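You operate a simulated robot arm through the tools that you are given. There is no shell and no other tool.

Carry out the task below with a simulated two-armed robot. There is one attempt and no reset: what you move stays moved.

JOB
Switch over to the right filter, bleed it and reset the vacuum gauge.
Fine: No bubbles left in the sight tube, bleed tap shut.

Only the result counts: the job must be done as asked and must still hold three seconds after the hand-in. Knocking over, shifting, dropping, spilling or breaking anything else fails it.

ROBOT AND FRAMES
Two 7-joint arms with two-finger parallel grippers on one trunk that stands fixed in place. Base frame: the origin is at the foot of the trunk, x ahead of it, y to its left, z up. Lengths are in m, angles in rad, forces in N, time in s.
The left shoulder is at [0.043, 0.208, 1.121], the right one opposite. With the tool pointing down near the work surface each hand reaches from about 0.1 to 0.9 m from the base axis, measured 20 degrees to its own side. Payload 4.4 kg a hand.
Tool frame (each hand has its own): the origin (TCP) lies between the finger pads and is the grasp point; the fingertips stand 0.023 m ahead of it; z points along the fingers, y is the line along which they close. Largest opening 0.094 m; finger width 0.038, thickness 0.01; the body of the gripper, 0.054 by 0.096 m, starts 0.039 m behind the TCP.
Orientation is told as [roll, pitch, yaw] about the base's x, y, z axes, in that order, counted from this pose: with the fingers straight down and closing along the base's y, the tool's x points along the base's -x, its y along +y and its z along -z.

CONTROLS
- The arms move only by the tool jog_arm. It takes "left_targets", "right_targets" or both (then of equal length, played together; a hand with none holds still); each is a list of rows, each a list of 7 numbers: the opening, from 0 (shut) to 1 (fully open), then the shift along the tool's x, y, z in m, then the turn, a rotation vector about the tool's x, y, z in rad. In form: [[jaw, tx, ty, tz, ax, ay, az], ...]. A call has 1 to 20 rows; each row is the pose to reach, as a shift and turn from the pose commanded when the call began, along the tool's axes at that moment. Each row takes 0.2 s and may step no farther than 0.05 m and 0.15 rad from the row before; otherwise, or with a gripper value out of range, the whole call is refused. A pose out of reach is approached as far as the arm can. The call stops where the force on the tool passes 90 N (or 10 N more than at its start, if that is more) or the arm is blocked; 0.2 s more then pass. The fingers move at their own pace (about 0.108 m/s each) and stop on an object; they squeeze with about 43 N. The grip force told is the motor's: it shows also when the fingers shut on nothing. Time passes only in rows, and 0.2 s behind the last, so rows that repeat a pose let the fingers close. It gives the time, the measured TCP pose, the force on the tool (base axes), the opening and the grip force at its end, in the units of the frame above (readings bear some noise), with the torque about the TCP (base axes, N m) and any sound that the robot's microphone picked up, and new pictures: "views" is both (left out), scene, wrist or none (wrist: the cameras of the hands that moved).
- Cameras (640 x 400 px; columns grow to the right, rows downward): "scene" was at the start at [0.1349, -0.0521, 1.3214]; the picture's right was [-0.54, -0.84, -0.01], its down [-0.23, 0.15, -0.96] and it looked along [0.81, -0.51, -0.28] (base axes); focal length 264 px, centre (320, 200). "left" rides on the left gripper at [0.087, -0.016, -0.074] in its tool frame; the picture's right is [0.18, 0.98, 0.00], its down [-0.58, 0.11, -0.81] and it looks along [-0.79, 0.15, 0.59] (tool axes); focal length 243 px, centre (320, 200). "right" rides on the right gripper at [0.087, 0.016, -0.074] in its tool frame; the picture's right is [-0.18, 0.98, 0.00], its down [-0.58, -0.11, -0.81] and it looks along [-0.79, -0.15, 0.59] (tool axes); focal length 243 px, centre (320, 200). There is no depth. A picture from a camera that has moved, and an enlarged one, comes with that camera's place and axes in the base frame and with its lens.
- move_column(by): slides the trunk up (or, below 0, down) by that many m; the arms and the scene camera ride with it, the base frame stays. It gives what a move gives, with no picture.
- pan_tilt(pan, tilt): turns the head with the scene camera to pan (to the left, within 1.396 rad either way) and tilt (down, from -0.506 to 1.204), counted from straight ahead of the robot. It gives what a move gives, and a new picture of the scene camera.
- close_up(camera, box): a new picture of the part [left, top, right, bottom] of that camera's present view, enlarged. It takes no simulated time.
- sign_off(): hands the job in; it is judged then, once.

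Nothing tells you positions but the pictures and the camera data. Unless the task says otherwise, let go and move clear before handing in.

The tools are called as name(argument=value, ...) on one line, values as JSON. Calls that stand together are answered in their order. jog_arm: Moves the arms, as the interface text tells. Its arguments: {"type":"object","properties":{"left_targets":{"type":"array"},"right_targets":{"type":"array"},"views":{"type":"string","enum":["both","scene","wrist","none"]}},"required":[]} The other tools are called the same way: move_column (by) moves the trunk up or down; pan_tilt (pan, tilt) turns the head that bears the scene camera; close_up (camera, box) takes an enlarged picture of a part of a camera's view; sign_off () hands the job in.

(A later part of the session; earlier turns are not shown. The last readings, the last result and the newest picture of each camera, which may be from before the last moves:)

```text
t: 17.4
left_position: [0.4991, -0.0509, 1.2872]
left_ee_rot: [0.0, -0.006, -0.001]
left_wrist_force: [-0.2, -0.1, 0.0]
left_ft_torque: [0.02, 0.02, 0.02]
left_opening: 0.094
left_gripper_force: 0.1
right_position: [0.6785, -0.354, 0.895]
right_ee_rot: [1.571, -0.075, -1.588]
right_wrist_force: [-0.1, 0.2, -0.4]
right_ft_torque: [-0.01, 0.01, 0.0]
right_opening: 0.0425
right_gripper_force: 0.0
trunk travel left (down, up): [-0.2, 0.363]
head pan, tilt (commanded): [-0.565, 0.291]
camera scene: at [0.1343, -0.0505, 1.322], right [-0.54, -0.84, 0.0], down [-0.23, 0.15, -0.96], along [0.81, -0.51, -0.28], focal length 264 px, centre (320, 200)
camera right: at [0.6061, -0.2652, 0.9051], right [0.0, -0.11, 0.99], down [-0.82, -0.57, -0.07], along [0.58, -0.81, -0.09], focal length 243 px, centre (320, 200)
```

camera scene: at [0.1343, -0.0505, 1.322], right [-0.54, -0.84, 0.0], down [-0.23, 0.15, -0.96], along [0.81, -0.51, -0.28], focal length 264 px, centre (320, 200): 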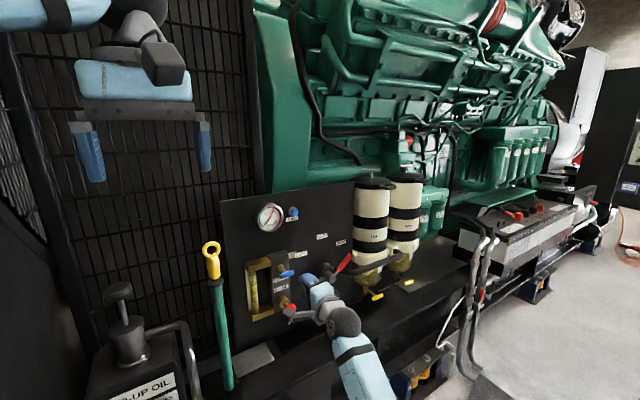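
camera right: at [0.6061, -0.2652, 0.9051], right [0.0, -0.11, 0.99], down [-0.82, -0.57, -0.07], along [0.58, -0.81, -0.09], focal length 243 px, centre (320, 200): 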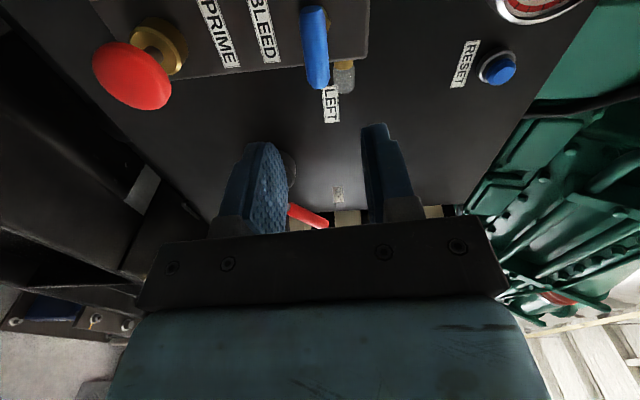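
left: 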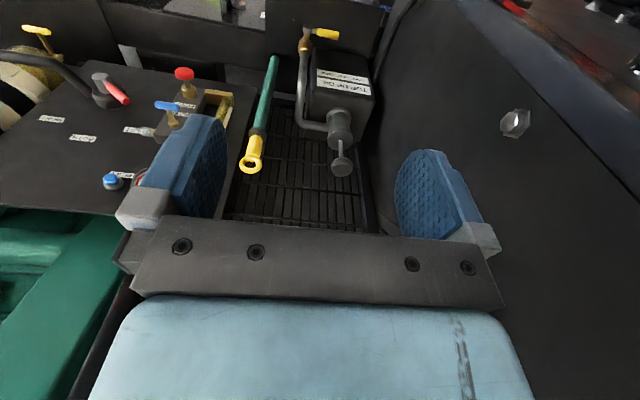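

The hand is rolled with the fingers above and below the bar. The wrist view puts the bar at y -0.313 to -0.356, z 0.895, so I'll centre on it and slide forward around it.

jog_arm(right_targets=[[0.5, 0.0185, 0.001, 0.01, 0, 0, 0.077], [0.5, 0.019, 0.001, 0.035, 0, 0, 0.077], [0.5, 0.019, 0.001, 0.06, 0, 0, 0.077], [0.5, 0.0193, 0.001, 0.081, 0, 0, 0.077]])

close_up(camera="right", box=[160, 0, 480, 240])

close_up(camera="scene", box=[236, 245, 336, 325])

```text
t: 18.4
left_position: [0.4995, -0.0534, 1.2875]
left_ee_rot: [0.002, -0.008, -0.002]
left_wrist_force: [-0.4, -0.1, -0.2]
left_ft_torque: [0.01, 0.02, 0.01]
left_opening: 0.094
left_gripper_force: 0.1
right_position: [0.7642, -0.3212, 0.8974]
right_ee_rot: [1.576, 0.056, -1.579]
right_wrist_force: [-0.1, 0.6, -1.0]
right_ft_torque: [-0.02, 0.02, -0.01]
right_opening: 0.0471
right_gripper_force: 0.1
trunk travel left (down, up): [-0.2, 0.363]
head pan, tilt (commanded): [-0.565, 0.291]
camera scene: at [0.1355, -0.0534, 1.3216], right [-0.54, -0.84, -0.01], down [-0.23, 0.16, -0.96], along [0.81, -0.51, -0.28], focal length 264 px, centre (320, 200)
camera right: at [0.6897, -0.236, 0.9179], right [-0.01, -0.24, 0.97], down [-0.81, -0.57, -0.15], along [0.59, -0.79, -0.19], focal length 243 px, centre (320, 200)
```

scene: 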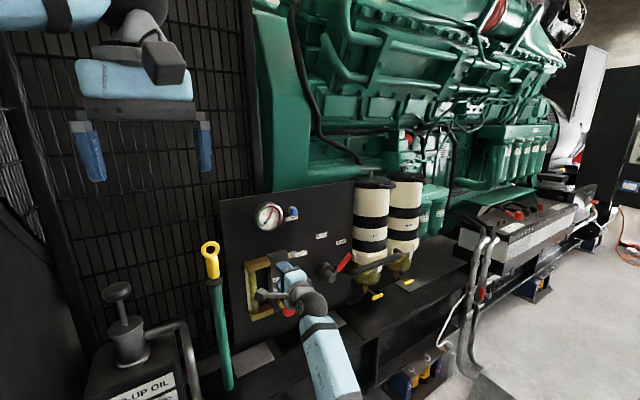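
right: 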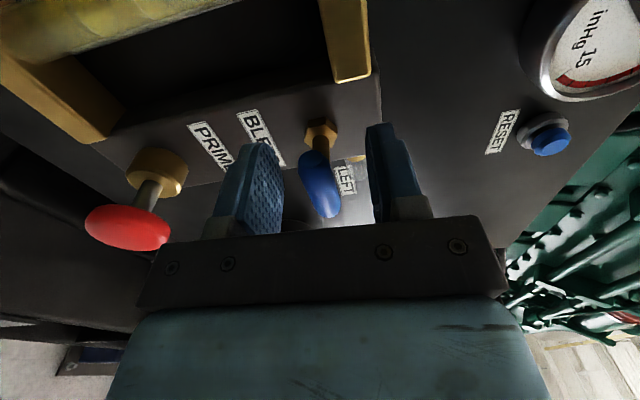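

```text
1.67 times, centred on (320, 120) of right
camera zoom: at [0.6897, -0.236, 0.9179], right [-0.01, -0.24, 0.97], down [-0.81, -0.57, -0.15], along [0.59, -0.79, -0.19], focal length 404 px, centre (320, 333)
```

zoom: 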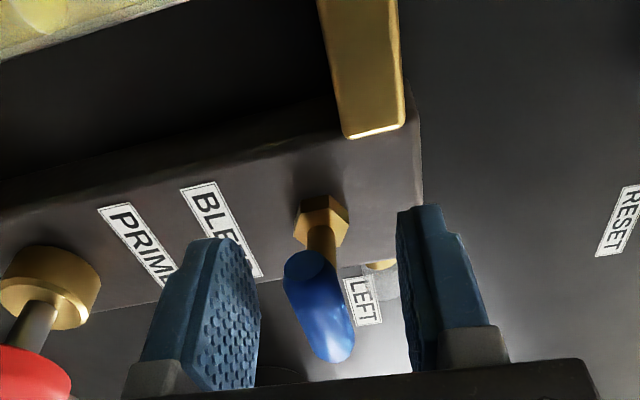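

```text
5.00 times, centred on (286, 285) of scene
camera zoom: at [0.1355, -0.0534, 1.3216], right [-0.54, -0.84, -0.01], down [-0.23, 0.16, -0.96], along [0.81, -0.51, -0.28], focal length 1322 px, centre (490, -225)
```

zoom: 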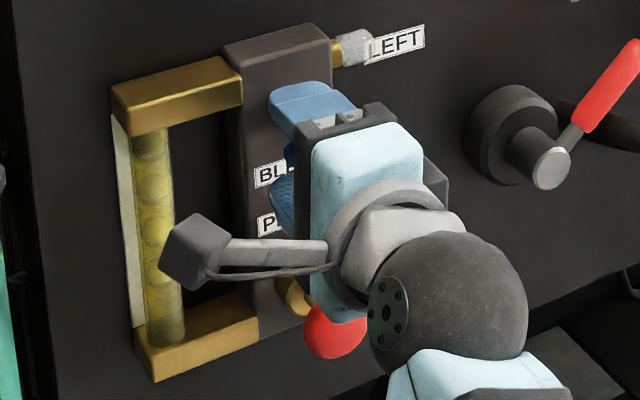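

Bubbles are now visible in the sight tube, and the bar sits between the fingers. I'll shift a few millimetres onto the stem axis, narrow the jaw to a loose cage, and turn a little counter-clockwise while watching the torque.

jog_arm(right_targets=[[0.45, -0.008, 0, 0.003, 0, 0, 0], [0.3, -0.008, 0, 0.003, 0, 0, 0], [0.25, -0.008, 0, 0.003, 0, 0, 0], [0.25, -0.008, 0, 0.003, 0, 0, -0.1], [0.25, -0.008, 0, 0.003, 0, 0, -0.2], [0.25, -0.008, 0, 0.003, 0, 0, -0.3], [0.25, -0.008, 0, 0.003, 0, 0, -0.4]])

close_up(camera="right", box=[160, 0, 480, 240])

```text
t: 20.0
left_position: [0.5009, -0.0556, 1.288]
left_ee_rot: [0.001, -0.008, -0.001]
left_wrist_force: [-0.3, -0.5, -0.3]
left_ft_torque: [0.02, 0.0, 0.01]
left_opening: 0.0939
left_gripper_force: 0.2
right_position: [0.7656, -0.329, 0.8962]
right_ee_rot: [1.577, -0.348, -1.582]
right_wrist_force: [-0.5, -0.7, -1.0]
right_ft_torque: [0.03, 0.01, -0.03]
right_opening: 0.0244
right_gripper_force: 1.3
trunk travel left (down, up): [-0.2, 0.363]
head pan, tilt (commanded): [-0.565, 0.291]
camera scene: at [0.1355, -0.0538, 1.3212], right [-0.54, -0.84, -0.01], down [-0.23, 0.16, -0.96], along [0.81, -0.51, -0.28], focal length 264 px, centre (320, 200)
camera right: at [0.6911, -0.2422, 0.8813], right [0.0, 0.16, 0.99], down [-0.81, -0.58, 0.09], along [0.58, -0.8, 0.13], focal length 243 px, centre (320, 200)
```

scene: 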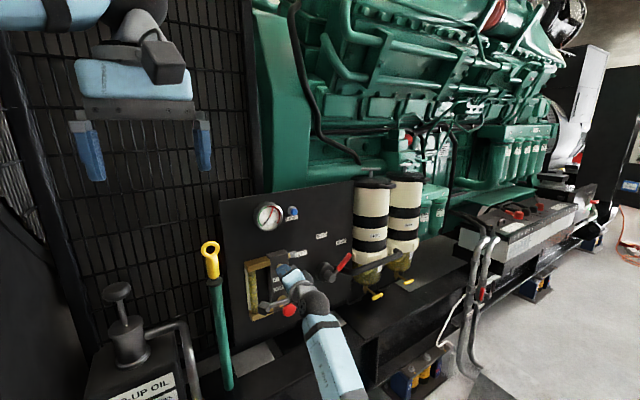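
right: 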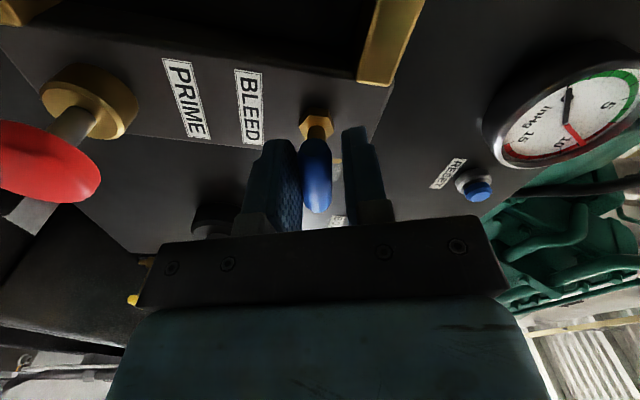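

```text
1.67 times, centred on (320, 120) of right
camera zoom: at [0.6911, -0.2422, 0.8813], right [0.0, 0.16, 0.99], down [-0.81, -0.58, 0.09], along [0.58, -0.8, 0.13], focal length 404 px, centre (320, 333)
```

zoom: 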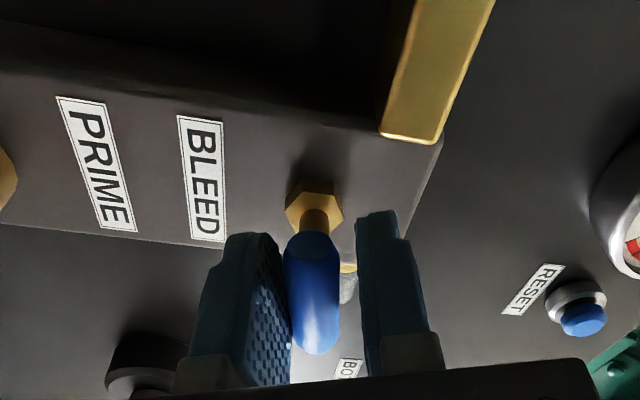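

The bar seems to turn with the hand at almost no torque. I'll continue counter-clockwise in steps.

jog_arm(right_targets=[[0.25, 0, 0, 0, 0, 0, -0.12], [0.25, 0, 0, 0, 0, 0, -0.24], [0.25, 0, 0, 0, 0, 0, -0.36], [0.25, 0, 0, 0, 0, 0, -0.48]])

close_up(camera="right", box=[160, 0, 480, 240])

close_up(camera="scene", box=[236, 245, 336, 325])

```text
t: 21.0
left_position: [0.4995, -0.0533, 1.2874]
left_ee_rot: [0.001, -0.008, 0.001]
left_wrist_force: [-0.6, 0.3, 0.2]
left_ft_torque: [0.0, 0.02, -0.03]
left_opening: 0.0943
left_gripper_force: 0.0
right_position: [0.7634, -0.3291, 0.8962]
right_ee_rot: [1.577, -0.829, -1.582]
right_wrist_force: [-1.4, -1.5, -1.5]
right_ft_torque: [0.03, 0.01, -0.02]
right_opening: 0.0243
right_gripper_force: 0.7
trunk travel left (down, up): [-0.2, 0.363]
head pan, tilt (commanded): [-0.565, 0.291]
camera scene: at [0.1355, -0.0538, 1.3213], right [-0.54, -0.84, -0.01], down [-0.23, 0.16, -0.96], along [0.81, -0.51, -0.28], focal length 264 px, centre (320, 200)
camera right: at [0.6907, -0.2586, 0.8427], right [0.0, 0.6, 0.8], down [-0.81, -0.47, 0.35], along [0.58, -0.65, 0.49], focal length 243 px, centre (320, 200)
```

scene: 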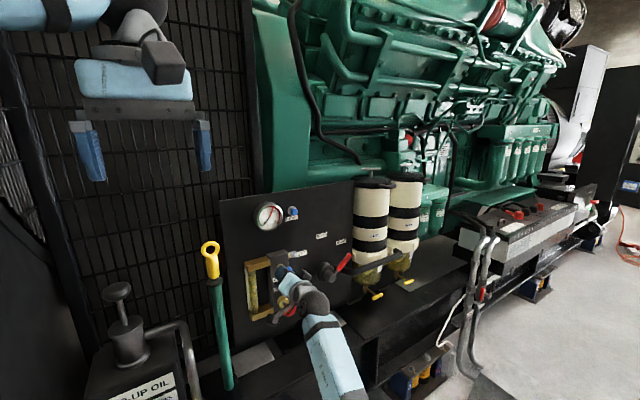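
right: 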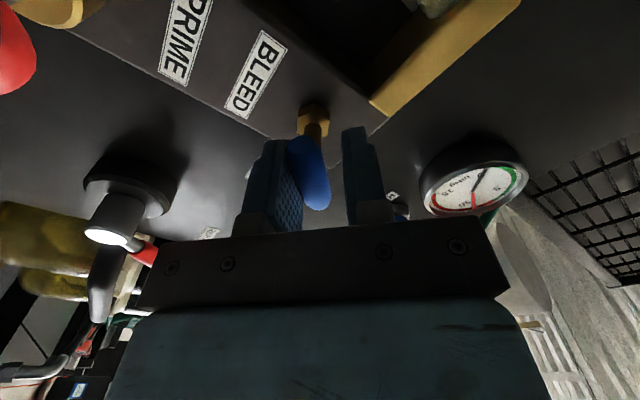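

```text
1.67 times, centred on (320, 120) of right
camera zoom: at [0.6907, -0.2586, 0.8427], right [0.0, 0.6, 0.8], down [-0.81, -0.47, 0.35], along [0.58, -0.65, 0.49], focal length 404 px, centre (320, 333)
```

zoom: 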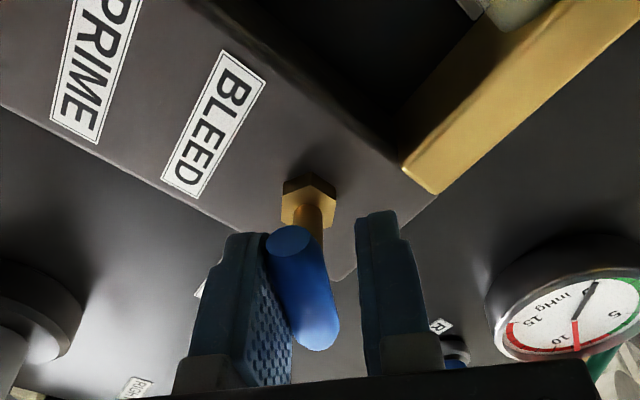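

```text
5.00 times, centred on (286, 285) of scene
camera zoom: at [0.1355, -0.0538, 1.3213], right [-0.54, -0.84, -0.01], down [-0.23, 0.16, -0.96], along [0.81, -0.51, -0.28], focal length 1322 px, centre (490, -225)
```

zoom: 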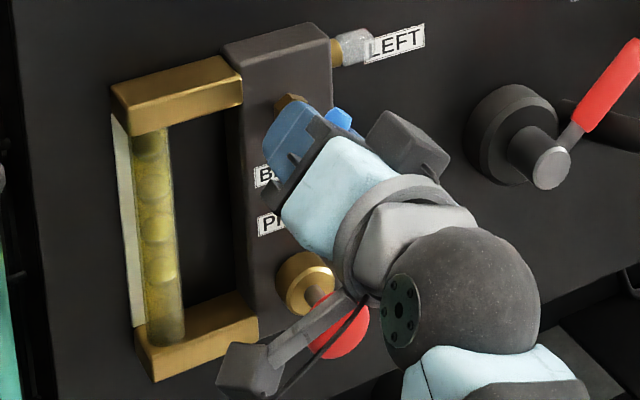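

The tap turns freely; the bar is now about 45° over. I'll keep turning toward vertical and watch for a stop.

jog_arm(right_targets=[[0.25, 0, 0, 0, 0, 0, -0.13], [0.25, 0, 0, 0, 0, 0, -0.26], [0.25, 0, 0, 0, 0, 0, -0.39], [0.25, 0, 0, 0, 0, 0, -0.52], [0.25, 0, 0, 0, 0, 0, -0.65], [0.25, 0, 0, 0, 0, 0, -0.76]])

close_up(camera="right", box=[160, 0, 480, 240])

close_up(camera="scene", box=[236, 245, 336, 325])

```text
t: 22.1
left_position: [0.4971, -0.0526, 1.2867]
left_ee_rot: [0.0, -0.01, -0.009]
left_wrist_force: [-0.2, -0.1, 0.3]
left_ft_torque: [-0.01, 0.06, 0.01]
left_opening: 0.0939
left_gripper_force: 0.0
right_position: [0.7676, -0.3517, 0.8929]
right_ee_rot: [1.605, -1.397, -1.541]
right_wrist_force: [-0.8, 51.0, 7.0]
right_ft_torque: [0.03, -0.59, 0.1]
right_opening: 0.0458
right_gripper_force: 25.5
right hand out of reach, approached as far as the arm can: row 3, 4, 5
trunk travel left (down, up): [-0.2, 0.363]
head pan, tilt (commanded): [-0.565, 0.291]
stopped in row 5 (right hand): the force on the tool passed its limit at 92 N (the readings are from after the stop); the commanded pose is now the measured one
camera scene: at [0.1361, -0.048, 1.3213], right [-0.54, -0.84, 0.0], down [-0.23, 0.15, -0.96], along [0.81, -0.51, -0.28], focal length 264 px, centre (320, 200)
camera right: at [0.6923, -0.3258, 0.8105], right [-0.06, 0.93, 0.35], down [-0.79, -0.26, 0.55], along [0.6, -0.25, 0.76], focal length 243 px, centre (320, 200)
```

scene: 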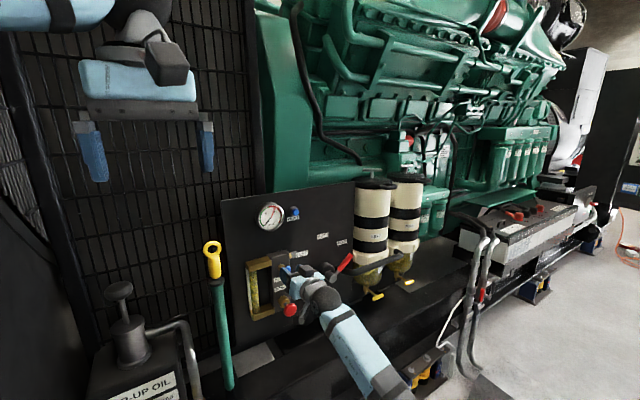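
right: 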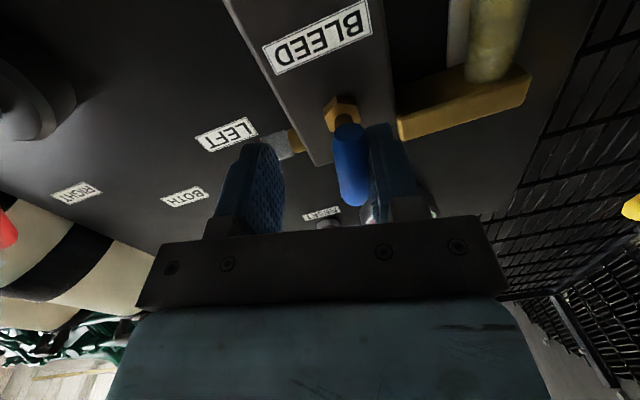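

```text
1.67 times, centred on (320, 120) of right
camera zoom: at [0.6923, -0.3258, 0.8105], right [-0.06, 0.93, 0.35], down [-0.79, -0.26, 0.55], along [0.6, -0.25, 0.76], focal length 404 px, centre (320, 333)
```

zoom: 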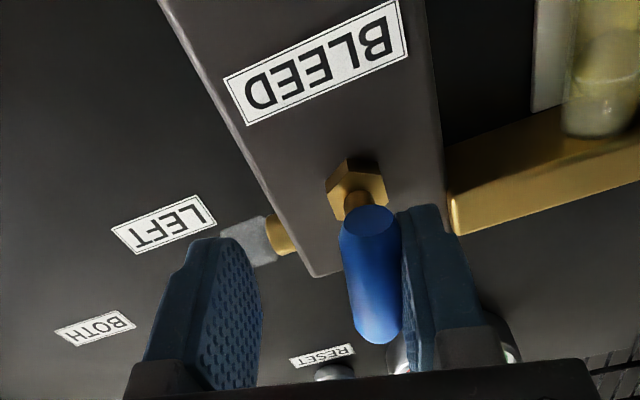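

```text
5.00 times, centred on (286, 285) of scene
camera zoom: at [0.1361, -0.048, 1.3213], right [-0.54, -0.84, 0.0], down [-0.23, 0.15, -0.96], along [0.81, -0.51, -0.28], focal length 1322 px, centre (490, -225)
```

zoom: 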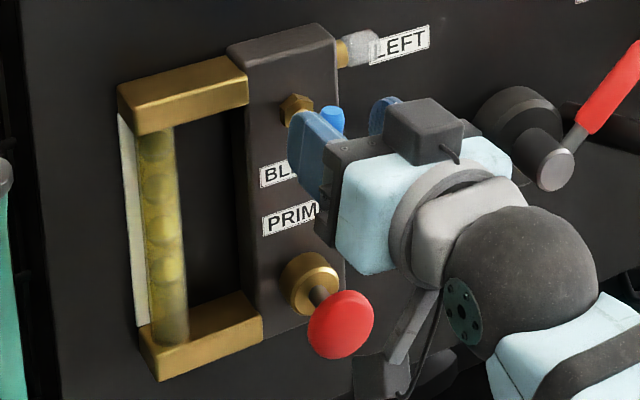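

The arm hit a joint limit near φ≈10° and slid sideways against the bar, stopping at 92 N. I'll release that side load at once by moving back left and opening the jaw.

jog_arm(right_targets=[[0.5, 0, 0.006, 0, 0, 0, 0.05], [0.5, 0, 0.012, 0, 0, 0, 0.1]])

close_up(camera="right", box=[160, 0, 480, 240])

close_up(camera="scene", box=[236, 245, 336, 325])

```text
t: 22.8
left_position: [0.4981, -0.0521, 1.2864]
left_ee_rot: [0.0, -0.007, -0.004]
left_wrist_force: [0.4, 0.2, -0.4]
left_ft_torque: [0.07, -0.04, 0.01]
left_opening: 0.0936
left_gripper_force: 0.0
right_position: [0.7651, -0.3515, 0.8943]
right_ee_rot: [1.58, -1.301, -1.533]
right_wrist_force: [-0.5, 0.9, 0.7]
right_ft_torque: [0.0, 0.03, -0.02]
right_opening: 0.0469
right_gripper_force: 0.0
trunk travel left (down, up): [-0.2, 0.363]
head pan, tilt (commanded): [-0.565, 0.291]
camera scene: at [0.135, -0.0495, 1.3213], right [-0.54, -0.84, 0.0], down [-0.23, 0.15, -0.96], along [0.81, -0.51, -0.28], focal length 264 px, centre (320, 200)
camera right: at [0.6906, -0.3162, 0.8153], right [-0.05, 0.9, 0.44], down [-0.79, -0.3, 0.53], along [0.61, -0.33, 0.73], focal length 243 px, centre (320, 200)
```

scene: 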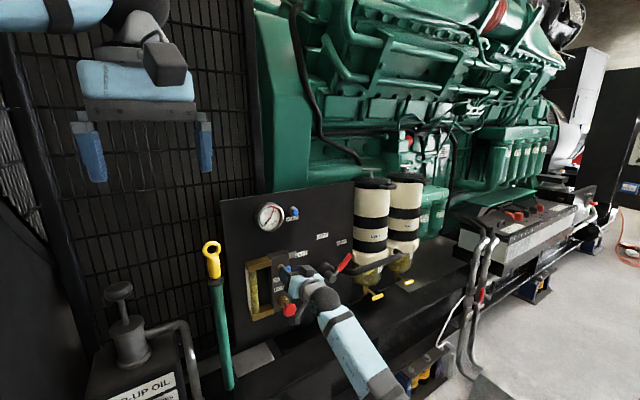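
right: 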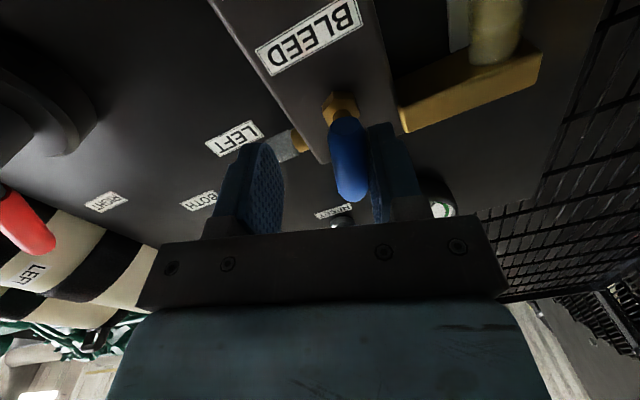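

```text
1.67 times, centred on (320, 120) of right
camera zoom: at [0.6906, -0.3162, 0.8153], right [-0.05, 0.9, 0.44], down [-0.79, -0.3, 0.53], along [0.61, -0.33, 0.73], focal length 404 px, centre (320, 333)
```

zoom: 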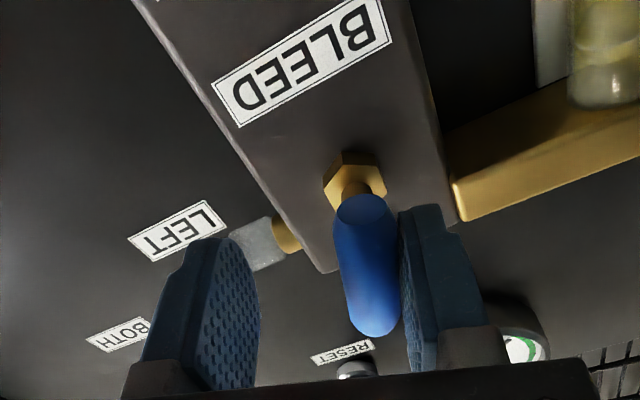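

```text
5.00 times, centred on (286, 285) of scene
camera zoom: at [0.135, -0.0495, 1.3213], right [-0.54, -0.84, 0.0], down [-0.23, 0.15, -0.96], along [0.81, -0.51, -0.28], focal length 1322 px, centre (490, -225)
```

zoom: 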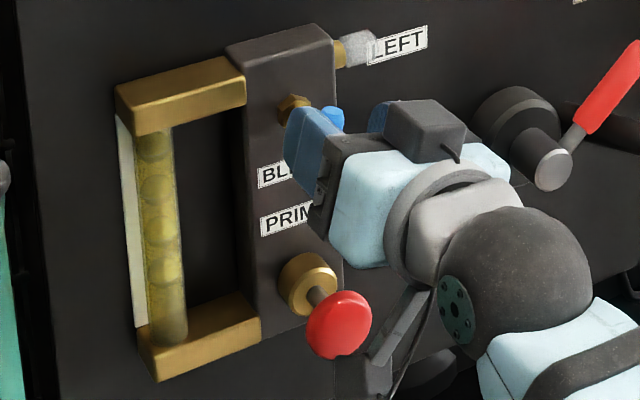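

The load is gone. I'll withdraw straight back to see the tap handle's angle.

jog_arm(right_targets=[[0.5, 0, 0, -0.03, 0, 0, 0], [0.5, 0, 0, -0.07, 0, 0, 0], [0.5, 0.03, -0.02, -0.1, 0, 0, 0.1], [0.5, 0.05, -0.06, -0.11, 0, 0, 0.2]])

close_up(camera="scene", box=[236, 245, 336, 325])

close_up(camera="right", box=[240, 0, 560, 200])

```text
t: 23.8
left_position: [0.4986, -0.0529, 1.2856]
left_ee_rot: [0.0, -0.007, -0.002]
left_wrist_force: [0.6, 0.6, 0.4]
left_ft_torque: [-0.03, 0.0, 0.02]
left_opening: 0.094
left_gripper_force: 0.1
right_position: [0.6623, -0.3993, 0.8306]
right_ee_rot: [1.576, -1.097, -1.524]
right_wrist_force: [0.2, 0.0, 0.3]
right_ft_torque: [0.04, -0.03, -0.01]
right_opening: 0.0471
right_gripper_force: 0.0
trunk travel left (down, up): [-0.2, 0.363]
head pan, tilt (commanded): [-0.565, 0.291]
camera scene: at [0.1351, -0.0494, 1.3215], right [-0.54, -0.84, 0.0], down [-0.23, 0.15, -0.96], along [0.81, -0.51, -0.28], focal length 264 px, centre (320, 200)
camera right: at [0.5842, -0.3498, 0.7606], right [-0.04, 0.79, 0.61], down [-0.79, -0.4, 0.47], along [0.62, -0.46, 0.64], focal length 243 px, centre (320, 200)
```

scene: 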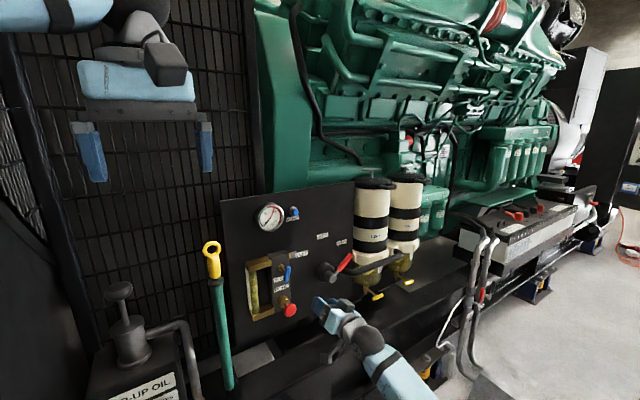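
right: 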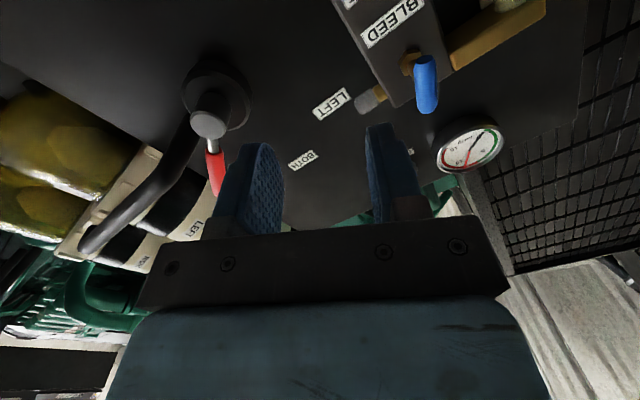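

```text
5.00 times, centred on (286, 285) of scene
camera zoom: at [0.1351, -0.0494, 1.3215], right [-0.54, -0.84, 0.0], down [-0.23, 0.15, -0.96], along [0.81, -0.51, -0.28], focal length 1322 px, centre (490, -225)
```

zoom: 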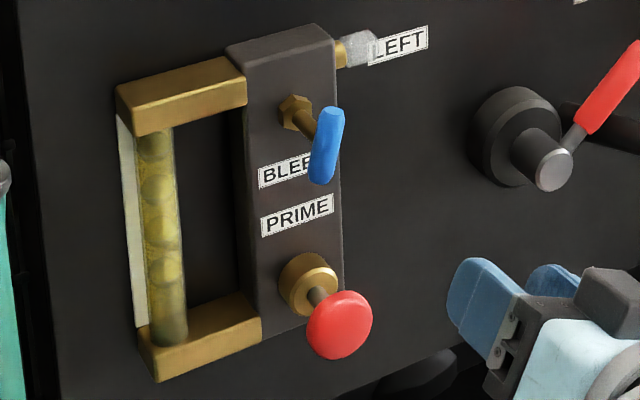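

```text
2.00 times, centred on (400, 100) of right
camera zoom: at [0.5842, -0.3498, 0.7606], right [-0.04, 0.79, 0.61], down [-0.79, -0.4, 0.47], along [0.62, -0.46, 0.64], focal length 485 px, centre (160, 400)
```

zoom: 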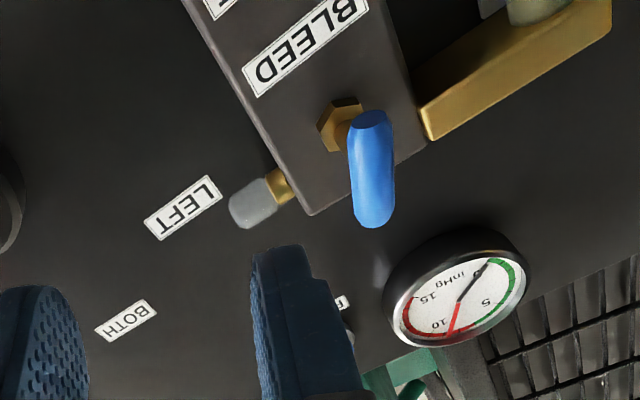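

The tap handle now stands nearly vertical, about 80° turned, and bubbles show in the tube. Next I'll bring the shut fingers in front of the red PRIME knob near [0.773,-0.343,0.758].

jog_arm(right_targets=[[0.2, 0.025, 0.004, 0.008, 0, 0, 0], [0.0, 0.05, 0.008, 0.018, 0, 0, 0], [0.0, 0.07, 0.012, 0.03, 0, 0, 0], [0.0, 0.089, 0.0155, 0.041, 0, 0, 0]])

close_up(camera="scene", box=[236, 245, 336, 325])

```text
t: 24.8
left_position: [0.4992, -0.0522, 1.2862]
left_ee_rot: [-0.001, -0.009, -0.003]
left_wrist_force: [0.4, 0.6, -0.2]
left_ft_torque: [-0.02, 0.03, 0.03]
left_opening: 0.0939
left_gripper_force: 0.1
right_position: [0.6993, -0.3405, 0.7583]
right_ee_rot: [1.578, -1.1, -1.523]
right_wrist_force: [-0.3, 0.8, -0.8]
right_ft_torque: [0.01, 0.01, 0.0]
right_opening: 0.0
right_gripper_force: 41.9
trunk travel left (down, up): [-0.2, 0.363]
head pan, tilt (commanded): [-0.565, 0.291]
camera scene: at [0.1351, -0.0495, 1.3215], right [-0.54, -0.84, 0.0], down [-0.23, 0.15, -0.96], along [0.81, -0.51, -0.28], focal length 264 px, centre (320, 200)
camera right: at [0.6218, -0.2921, 0.6873], right [-0.04, 0.79, 0.61], down [-0.79, -0.4, 0.47], along [0.61, -0.46, 0.64], focal length 243 px, centre (320, 200)
```

scene: 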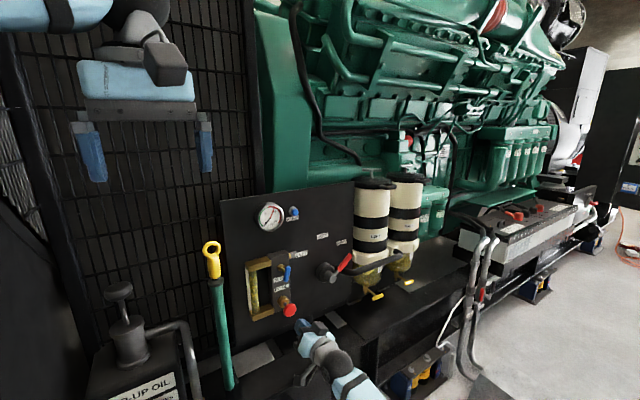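
right: 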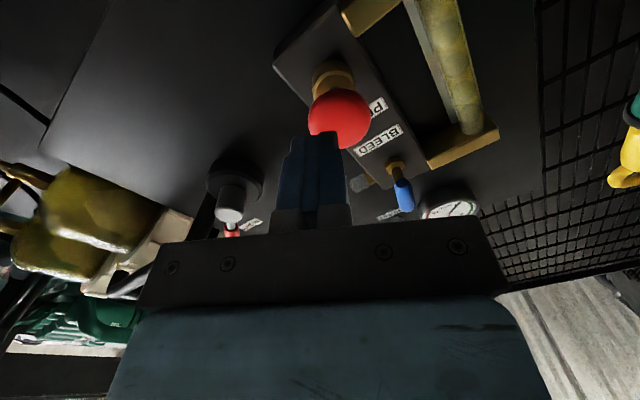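

```text
5.00 times, centred on (286, 285) of scene
camera zoom: at [0.1351, -0.0495, 1.3215], right [-0.54, -0.84, 0.0], down [-0.23, 0.15, -0.96], along [0.81, -0.51, -0.28], focal length 1322 px, centre (490, -225)
```

zoom: 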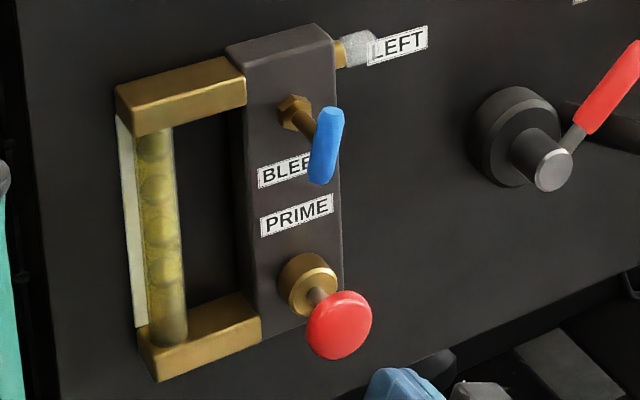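

The knob refines to about [0.763,-0.334,0.770]. I'll line up on its centre and press forward gently.

jog_arm(right_targets=[[0.0, -0.0077, 0.0112, 0.02, 0, 0, 0], [0.0, -0.0077, 0.0112, 0.035, 0, 0, 0], [0.0, -0.0077, 0.0112, 0.045, 0, 0, 0], [0.0, -0.0077, 0.0112, 0.052, 0, 0, 0]])

close_up(camera="scene", box=[236, 245, 336, 325])

```text
t: 25.8
left_position: [0.4982, -0.0517, 1.2869]
left_ee_rot: [0.0, -0.009, -0.004]
left_wrist_force: [0.7, -0.7, 0.0]
left_ft_torque: [0.01, 0.0, 0.0]
left_opening: 0.094
left_gripper_force: 0.0
right_position: [0.7484, -0.3335, 0.771]
right_ee_rot: [1.578, -1.101, -1.525]
right_wrist_force: [-8.3, -2.1, 1.9]
right_ft_torque: [-0.02, -0.11, -0.08]
right_opening: 0.0
right_gripper_force: 42.1
trunk travel left (down, up): [-0.2, 0.363]
head pan, tilt (commanded): [-0.565, 0.291]
camera scene: at [0.135, -0.0497, 1.3215], right [-0.54, -0.84, 0.0], down [-0.23, 0.15, -0.96], along [0.81, -0.51, -0.28], focal length 264 px, centre (320, 200)
camera right: at [0.6729, -0.2835, 0.7], right [-0.04, 0.79, 0.61], down [-0.79, -0.4, 0.47], along [0.61, -0.46, 0.64], focal length 243 px, centre (320, 200)
```

scene: 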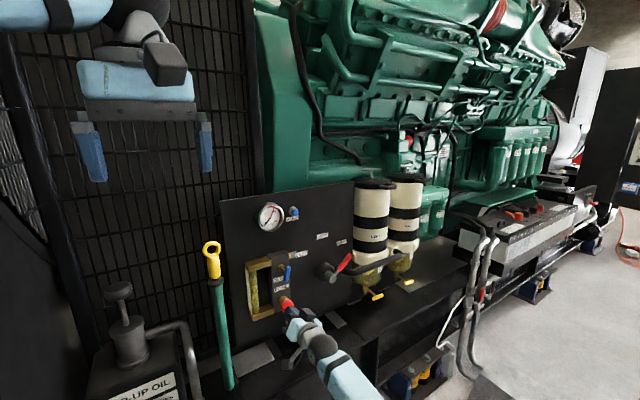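
right: 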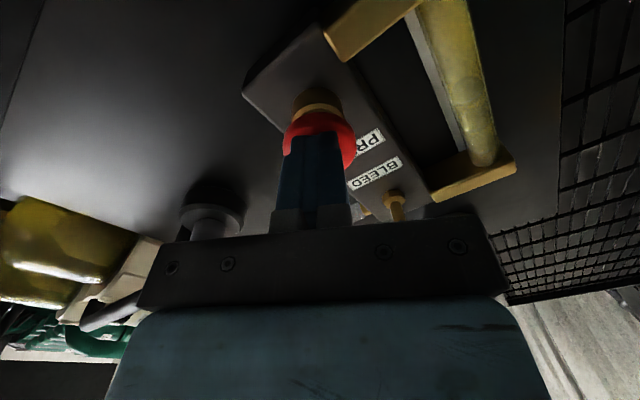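

```text
5.00 times, centred on (286, 285) of scene
camera zoom: at [0.135, -0.0497, 1.3215], right [-0.54, -0.84, 0.0], down [-0.23, 0.15, -0.96], along [0.81, -0.51, -0.28], focal length 1322 px, centre (490, -225)
```

zoom: 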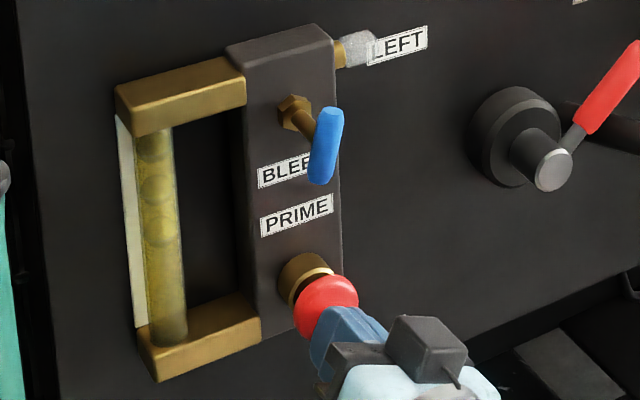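

The stroke is working: 8 N spring force, and one bubble has already gone. I'll finish this stroke, let the knob return and press again several times.

jog_arm(right_targets=[[0, 0, 0, 0.006, 0, 0, 0], [0, 0, 0, 0.009, 0, 0, 0], [0, 0, 0, -0.01, 0, 0, 0], [0, 0, 0, -0.028, 0, 0, 0], [0, 0, 0, -0.028, 0, 0, 0], [0, 0, 0, -0.012, 0, 0, 0], [0, 0, 0, 0.0, 0, 0, 0], [0, 0, 0, 0.008, 0, 0, 0]])

close_up(camera="scene", box=[236, 245, 336, 325])

```text
t: 26.3
left_position: [0.4984, -0.0523, 1.287]
left_ee_rot: [0.0, -0.009, -0.003]
left_wrist_force: [-1.2, -0.6, -0.2]
left_ft_torque: [0.0, -0.02, 0.01]
left_opening: 0.0941
left_gripper_force: 0.1
right_position: [0.754, -0.3328, 0.7683]
right_ee_rot: [1.583, -1.1, -1.529]
right_wrist_force: [-39.8, 0.5, 9.8]
right_ft_torque: [-0.05, -0.52, -0.06]
right_opening: 0.0
right_gripper_force: 42.1
trunk travel left (down, up): [-0.2, 0.363]
head pan, tilt (commanded): [-0.565, 0.291]
stopped in row 2 (right hand): the force on the tool passed its limit at 99 N (the readings are from after the stop); the commanded pose is now the measured one
camera scene: at [0.1332, -0.05, 1.3222], right [-0.54, -0.84, 0.0], down [-0.23, 0.15, -0.96], along [0.81, -0.51, -0.28], focal length 264 px, centre (320, 200)
camera right: at [0.6756, -0.2837, 0.6983], right [-0.05, 0.79, 0.61], down [-0.79, -0.4, 0.46], along [0.61, -0.46, 0.64], focal length 243 px, centre (320, 200)
```

scene: 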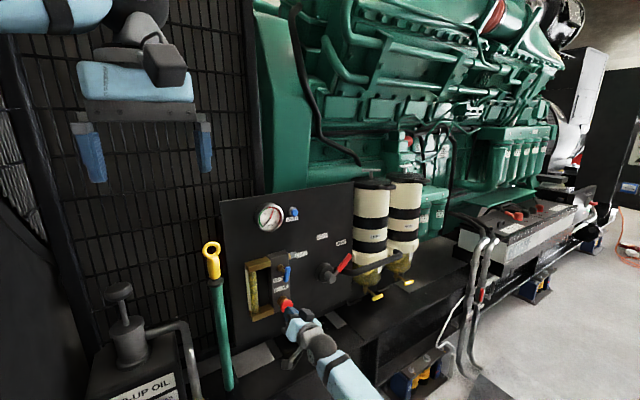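
right: 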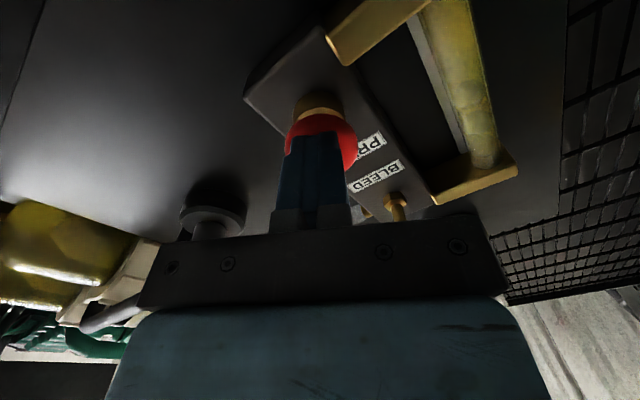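

```text
5.00 times, centred on (286, 285) of scene
camera zoom: at [0.1332, -0.05, 1.3222], right [-0.54, -0.84, 0.0], down [-0.23, 0.15, -0.96], along [0.81, -0.51, -0.28], focal length 1322 px, centre (490, -225)
```

zoom: 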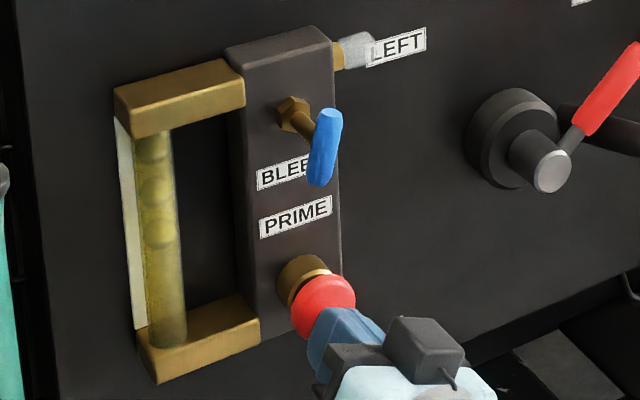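

The stroke bottoms out at TCP x≈0.75. I'll retract so the knob springs back, then press to just short of the bottom and check the tube.

jog_arm(right_targets=[[0, -0.002, 0, -0.016, 0, 0, 0], [0, -0.002, 0, -0.034, 0, 0, 0], [0, -0.002, 0, -0.034, 0, 0, 0], [0, -0.002, 0, -0.018, 0, 0, 0], [0, -0.002, 0, -0.01, 0, 0, 0], [0, -0.002, 0, -0.005, 0, 0, 0], [0, -0.002, 0, -0.005, 0, 0, 0]], views="none")

close_up(camera="scene", box=[236, 245, 336, 325])

```text
t: 27.9
left_position: [0.4996, -0.0514, 1.2866]
left_ee_rot: [0.001, -0.008, -0.002]
left_wrist_force: [-0.4, 0.2, -0.6]
left_ft_torque: [0.0, 0.0, 0.03]
left_opening: 0.094
left_gripper_force: 0.0
right_position: [0.7516, -0.3333, 0.7696]
right_ee_rot: [1.583, -1.098, -1.528]
right_wrist_force: [-8.7, -2.6, 1.2]
right_ft_torque: [-0.05, -0.07, -0.07]
right_opening: 0.0001
right_gripper_force: 42.3
trunk travel left (down, up): [-0.2, 0.363]
head pan, tilt (commanded): [-0.565, 0.291]
```

```text
5.00 times, centred on (286, 285) of scene
camera zoom: at [0.1343, -0.0506, 1.3217], right [-0.54, -0.84, 0.0], down [-0.23, 0.15, -0.96], along [0.81, -0.51, -0.28], focal length 1322 px, centre (490, -225)
```

zoom: 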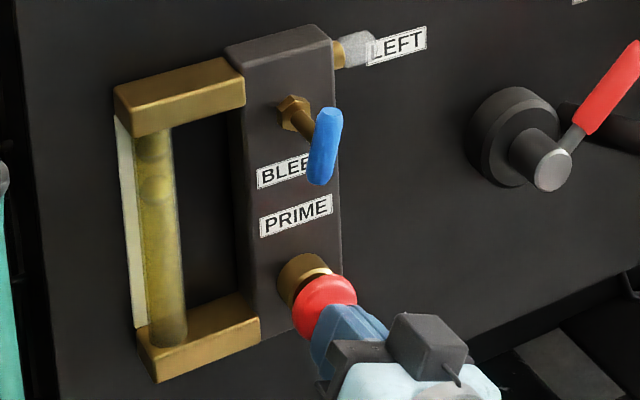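

Each full stroke removes one bubble; two remain. I'll do another stroke.

jog_arm(right_targets=[[0, 0, 0, -0.015, 0, 0, 0], [0, 0, 0, -0.03, 0, 0, 0], [0, 0, 0, -0.03, 0, 0, 0], [0, 0, 0, -0.013, 0, 0, 0], [0, 0, 0, -0.005, 0, 0, 0], [0, 0, 0, 0.0, 0, 0, 0], [0, 0, 0, 0.0, 0, 0, 0]], views="none")

close_up(camera="scene", box=[236, 245, 336, 325])

```text
t: 29.5
left_position: [0.4993, -0.053, 1.2864]
left_ee_rot: [0.001, -0.007, -0.001]
left_wrist_force: [-0.1, 0.4, -0.3]
left_ft_torque: [-0.02, 0.01, -0.01]
left_opening: 0.0938
left_gripper_force: 0.0
right_position: [0.7509, -0.3345, 0.7707]
right_ee_rot: [1.581, -1.098, -1.527]
right_wrist_force: [-9.0, -2.7, 0.1]
right_ft_torque: [0.03, -0.05, -0.09]
right_opening: 0.0004
right_gripper_force: 41.9
trunk travel left (down, up): [-0.2, 0.363]
head pan, tilt (commanded): [-0.565, 0.291]
```

```text
5.00 times, centred on (286, 285) of scene
camera zoom: at [0.1343, -0.0507, 1.3215], right [-0.54, -0.84, 0.0], down [-0.23, 0.15, -0.96], along [0.81, -0.51, -0.28], focal length 1322 px, centre (490, -225)
```

zoom: 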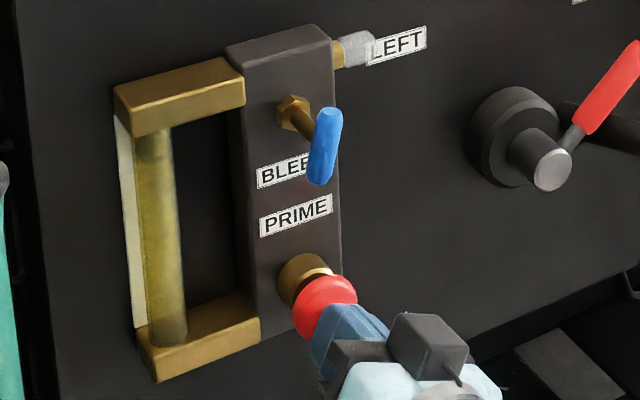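

One faint bubble may remain at the top of the tube. One more stroke, then a tighter look.

jog_arm(right_targets=[[0, 0, 0, -0.015, 0, 0, 0], [0, 0, 0, -0.03, 0, 0, 0], [0, 0, 0, -0.03, 0, 0, 0], [0, 0, 0, -0.013, 0, 0, 0], [0, 0, 0, -0.005, 0, 0, 0], [0, 0, 0, 0.0, 0, 0, 0], [0, 0, 0, 0.0, 0, 0, 0]], views="none")

close_up(camera="scene", box=[246, 258, 290, 322])

```text
t: 31.1
left_position: [0.4997, -0.0525, 1.286]
left_ee_rot: [0.001, -0.006, -0.002]
left_wrist_force: [0.9, -1.0, -0.2]
left_ft_torque: [0.0, -0.01, 0.04]
left_opening: 0.0941
left_gripper_force: 0.0
right_position: [0.7497, -0.3341, 0.7701]
right_ee_rot: [1.581, -1.099, -1.527]
right_wrist_force: [-8.2, -3.9, 0.6]
right_ft_torque: [0.01, -0.07, -0.09]
right_opening: 0.0002
right_gripper_force: 42.3
trunk travel left (down, up): [-0.2, 0.363]
head pan, tilt (commanded): [-0.565, 0.291]
```

```text
6.25 times, centred on (268, 290) of scene
camera zoom: at [0.1343, -0.0507, 1.3215], right [-0.54, -0.84, -0.01], down [-0.23, 0.15, -0.96], along [0.81, -0.51, -0.28], focal length 1653 px, centre (645, -362)
```

zoom: 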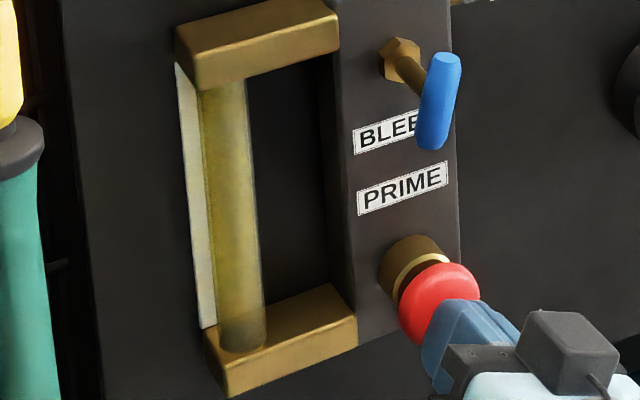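

The tube looks clear. I'll verify with the wrist camera too.

close_up(camera="right", box=[380, 0, 540, 180])

close_up(camera="scene", box=[250, 262, 276, 282])

```text
2.22 times, centred on (460, 90) of right
camera zoom: at [0.6728, -0.2851, 0.7007], right [-0.05, 0.79, 0.61], down [-0.79, -0.4, 0.46], along [0.61, -0.46, 0.64], focal length 539 px, centre (9, 444)
```

zoom: 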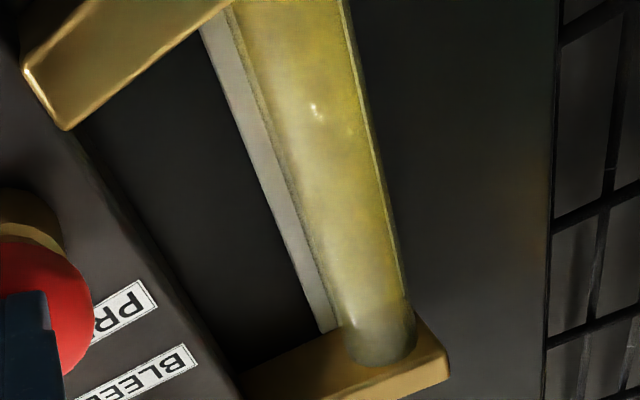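

```text
16.00 times, centred on (263, 272) of scene
camera zoom: at [0.1343, -0.0507, 1.3215], right [-0.54, -0.84, -0.01], down [-0.23, 0.15, -0.96], along [0.81, -0.51, -0.28], focal length 4232 px, centre (1232, -952)
```

zoom: 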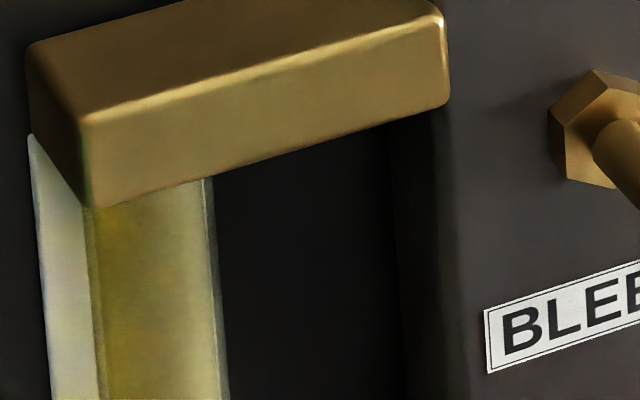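

Both cameras show no bubbles. Now I retract from the knob and go back up in front of the tap handle, to turn it clockwise back to shut.

jog_arm(right_targets=[[0, 0, 0, -0.04, 0, 0, 0], [0.2, 0, 0, -0.085, 0, 0, 0], [0.4, -0.036, 0.022, -0.085, 0, 0, 0.05], [0.55, -0.072, 0.043, -0.085, 0, 0, 0.1], [0.55, -0.108, 0.065, -0.085, 0, 0, 0.15]])

close_up(camera="scene", box=[236, 245, 336, 325])

```text
t: 32.3
left_position: [0.4982, -0.0527, 1.2853]
left_ee_rot: [0.002, -0.007, -0.003]
left_wrist_force: [-0.6, 0.1, 0.1]
left_ft_torque: [-0.01, 0.01, 0.0]
left_opening: 0.0941
left_gripper_force: 0.1
right_position: [0.666, -0.332, 0.8957]
right_ee_rot: [1.58, -0.947, -1.524]
right_wrist_force: [-0.3, 0.2, 0.9]
right_ft_torque: [0.01, 0.02, -0.01]
right_opening: 0.0517
right_gripper_force: 0.0
trunk travel left (down, up): [-0.2, 0.363]
head pan, tilt (commanded): [-0.565, 0.291]
camera scene: at [0.1344, -0.0508, 1.3215], right [-0.54, -0.84, 0.0], down [-0.23, 0.15, -0.96], along [0.81, -0.51, -0.28], focal length 264 px, centre (320, 200)
camera right: at [0.5883, -0.2724, 0.8341], right [-0.04, 0.69, 0.72], down [-0.78, -0.47, 0.4], along [0.62, -0.55, 0.56], focal length 243 px, centre (320, 200)
```

scene: 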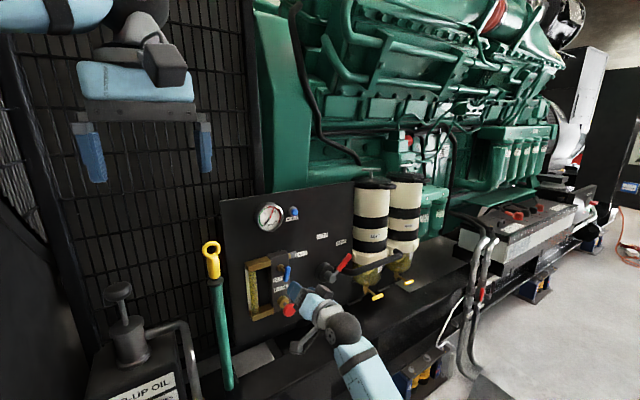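
right: 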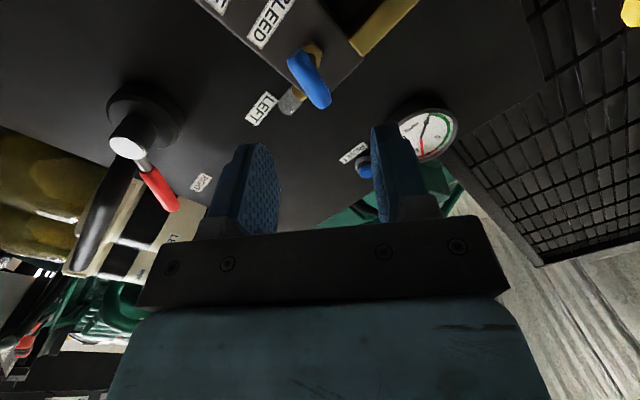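

```text
5.00 times, centred on (286, 285) of scene
camera zoom: at [0.1344, -0.0508, 1.3215], right [-0.54, -0.84, 0.0], down [-0.23, 0.15, -0.96], along [0.81, -0.51, -0.28], focal length 1322 px, centre (490, -225)
```

zoom: 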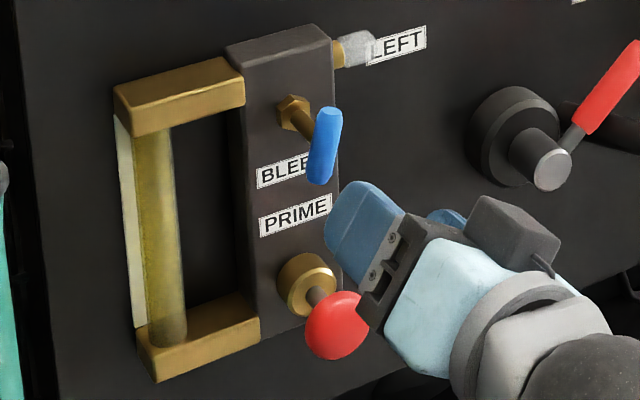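

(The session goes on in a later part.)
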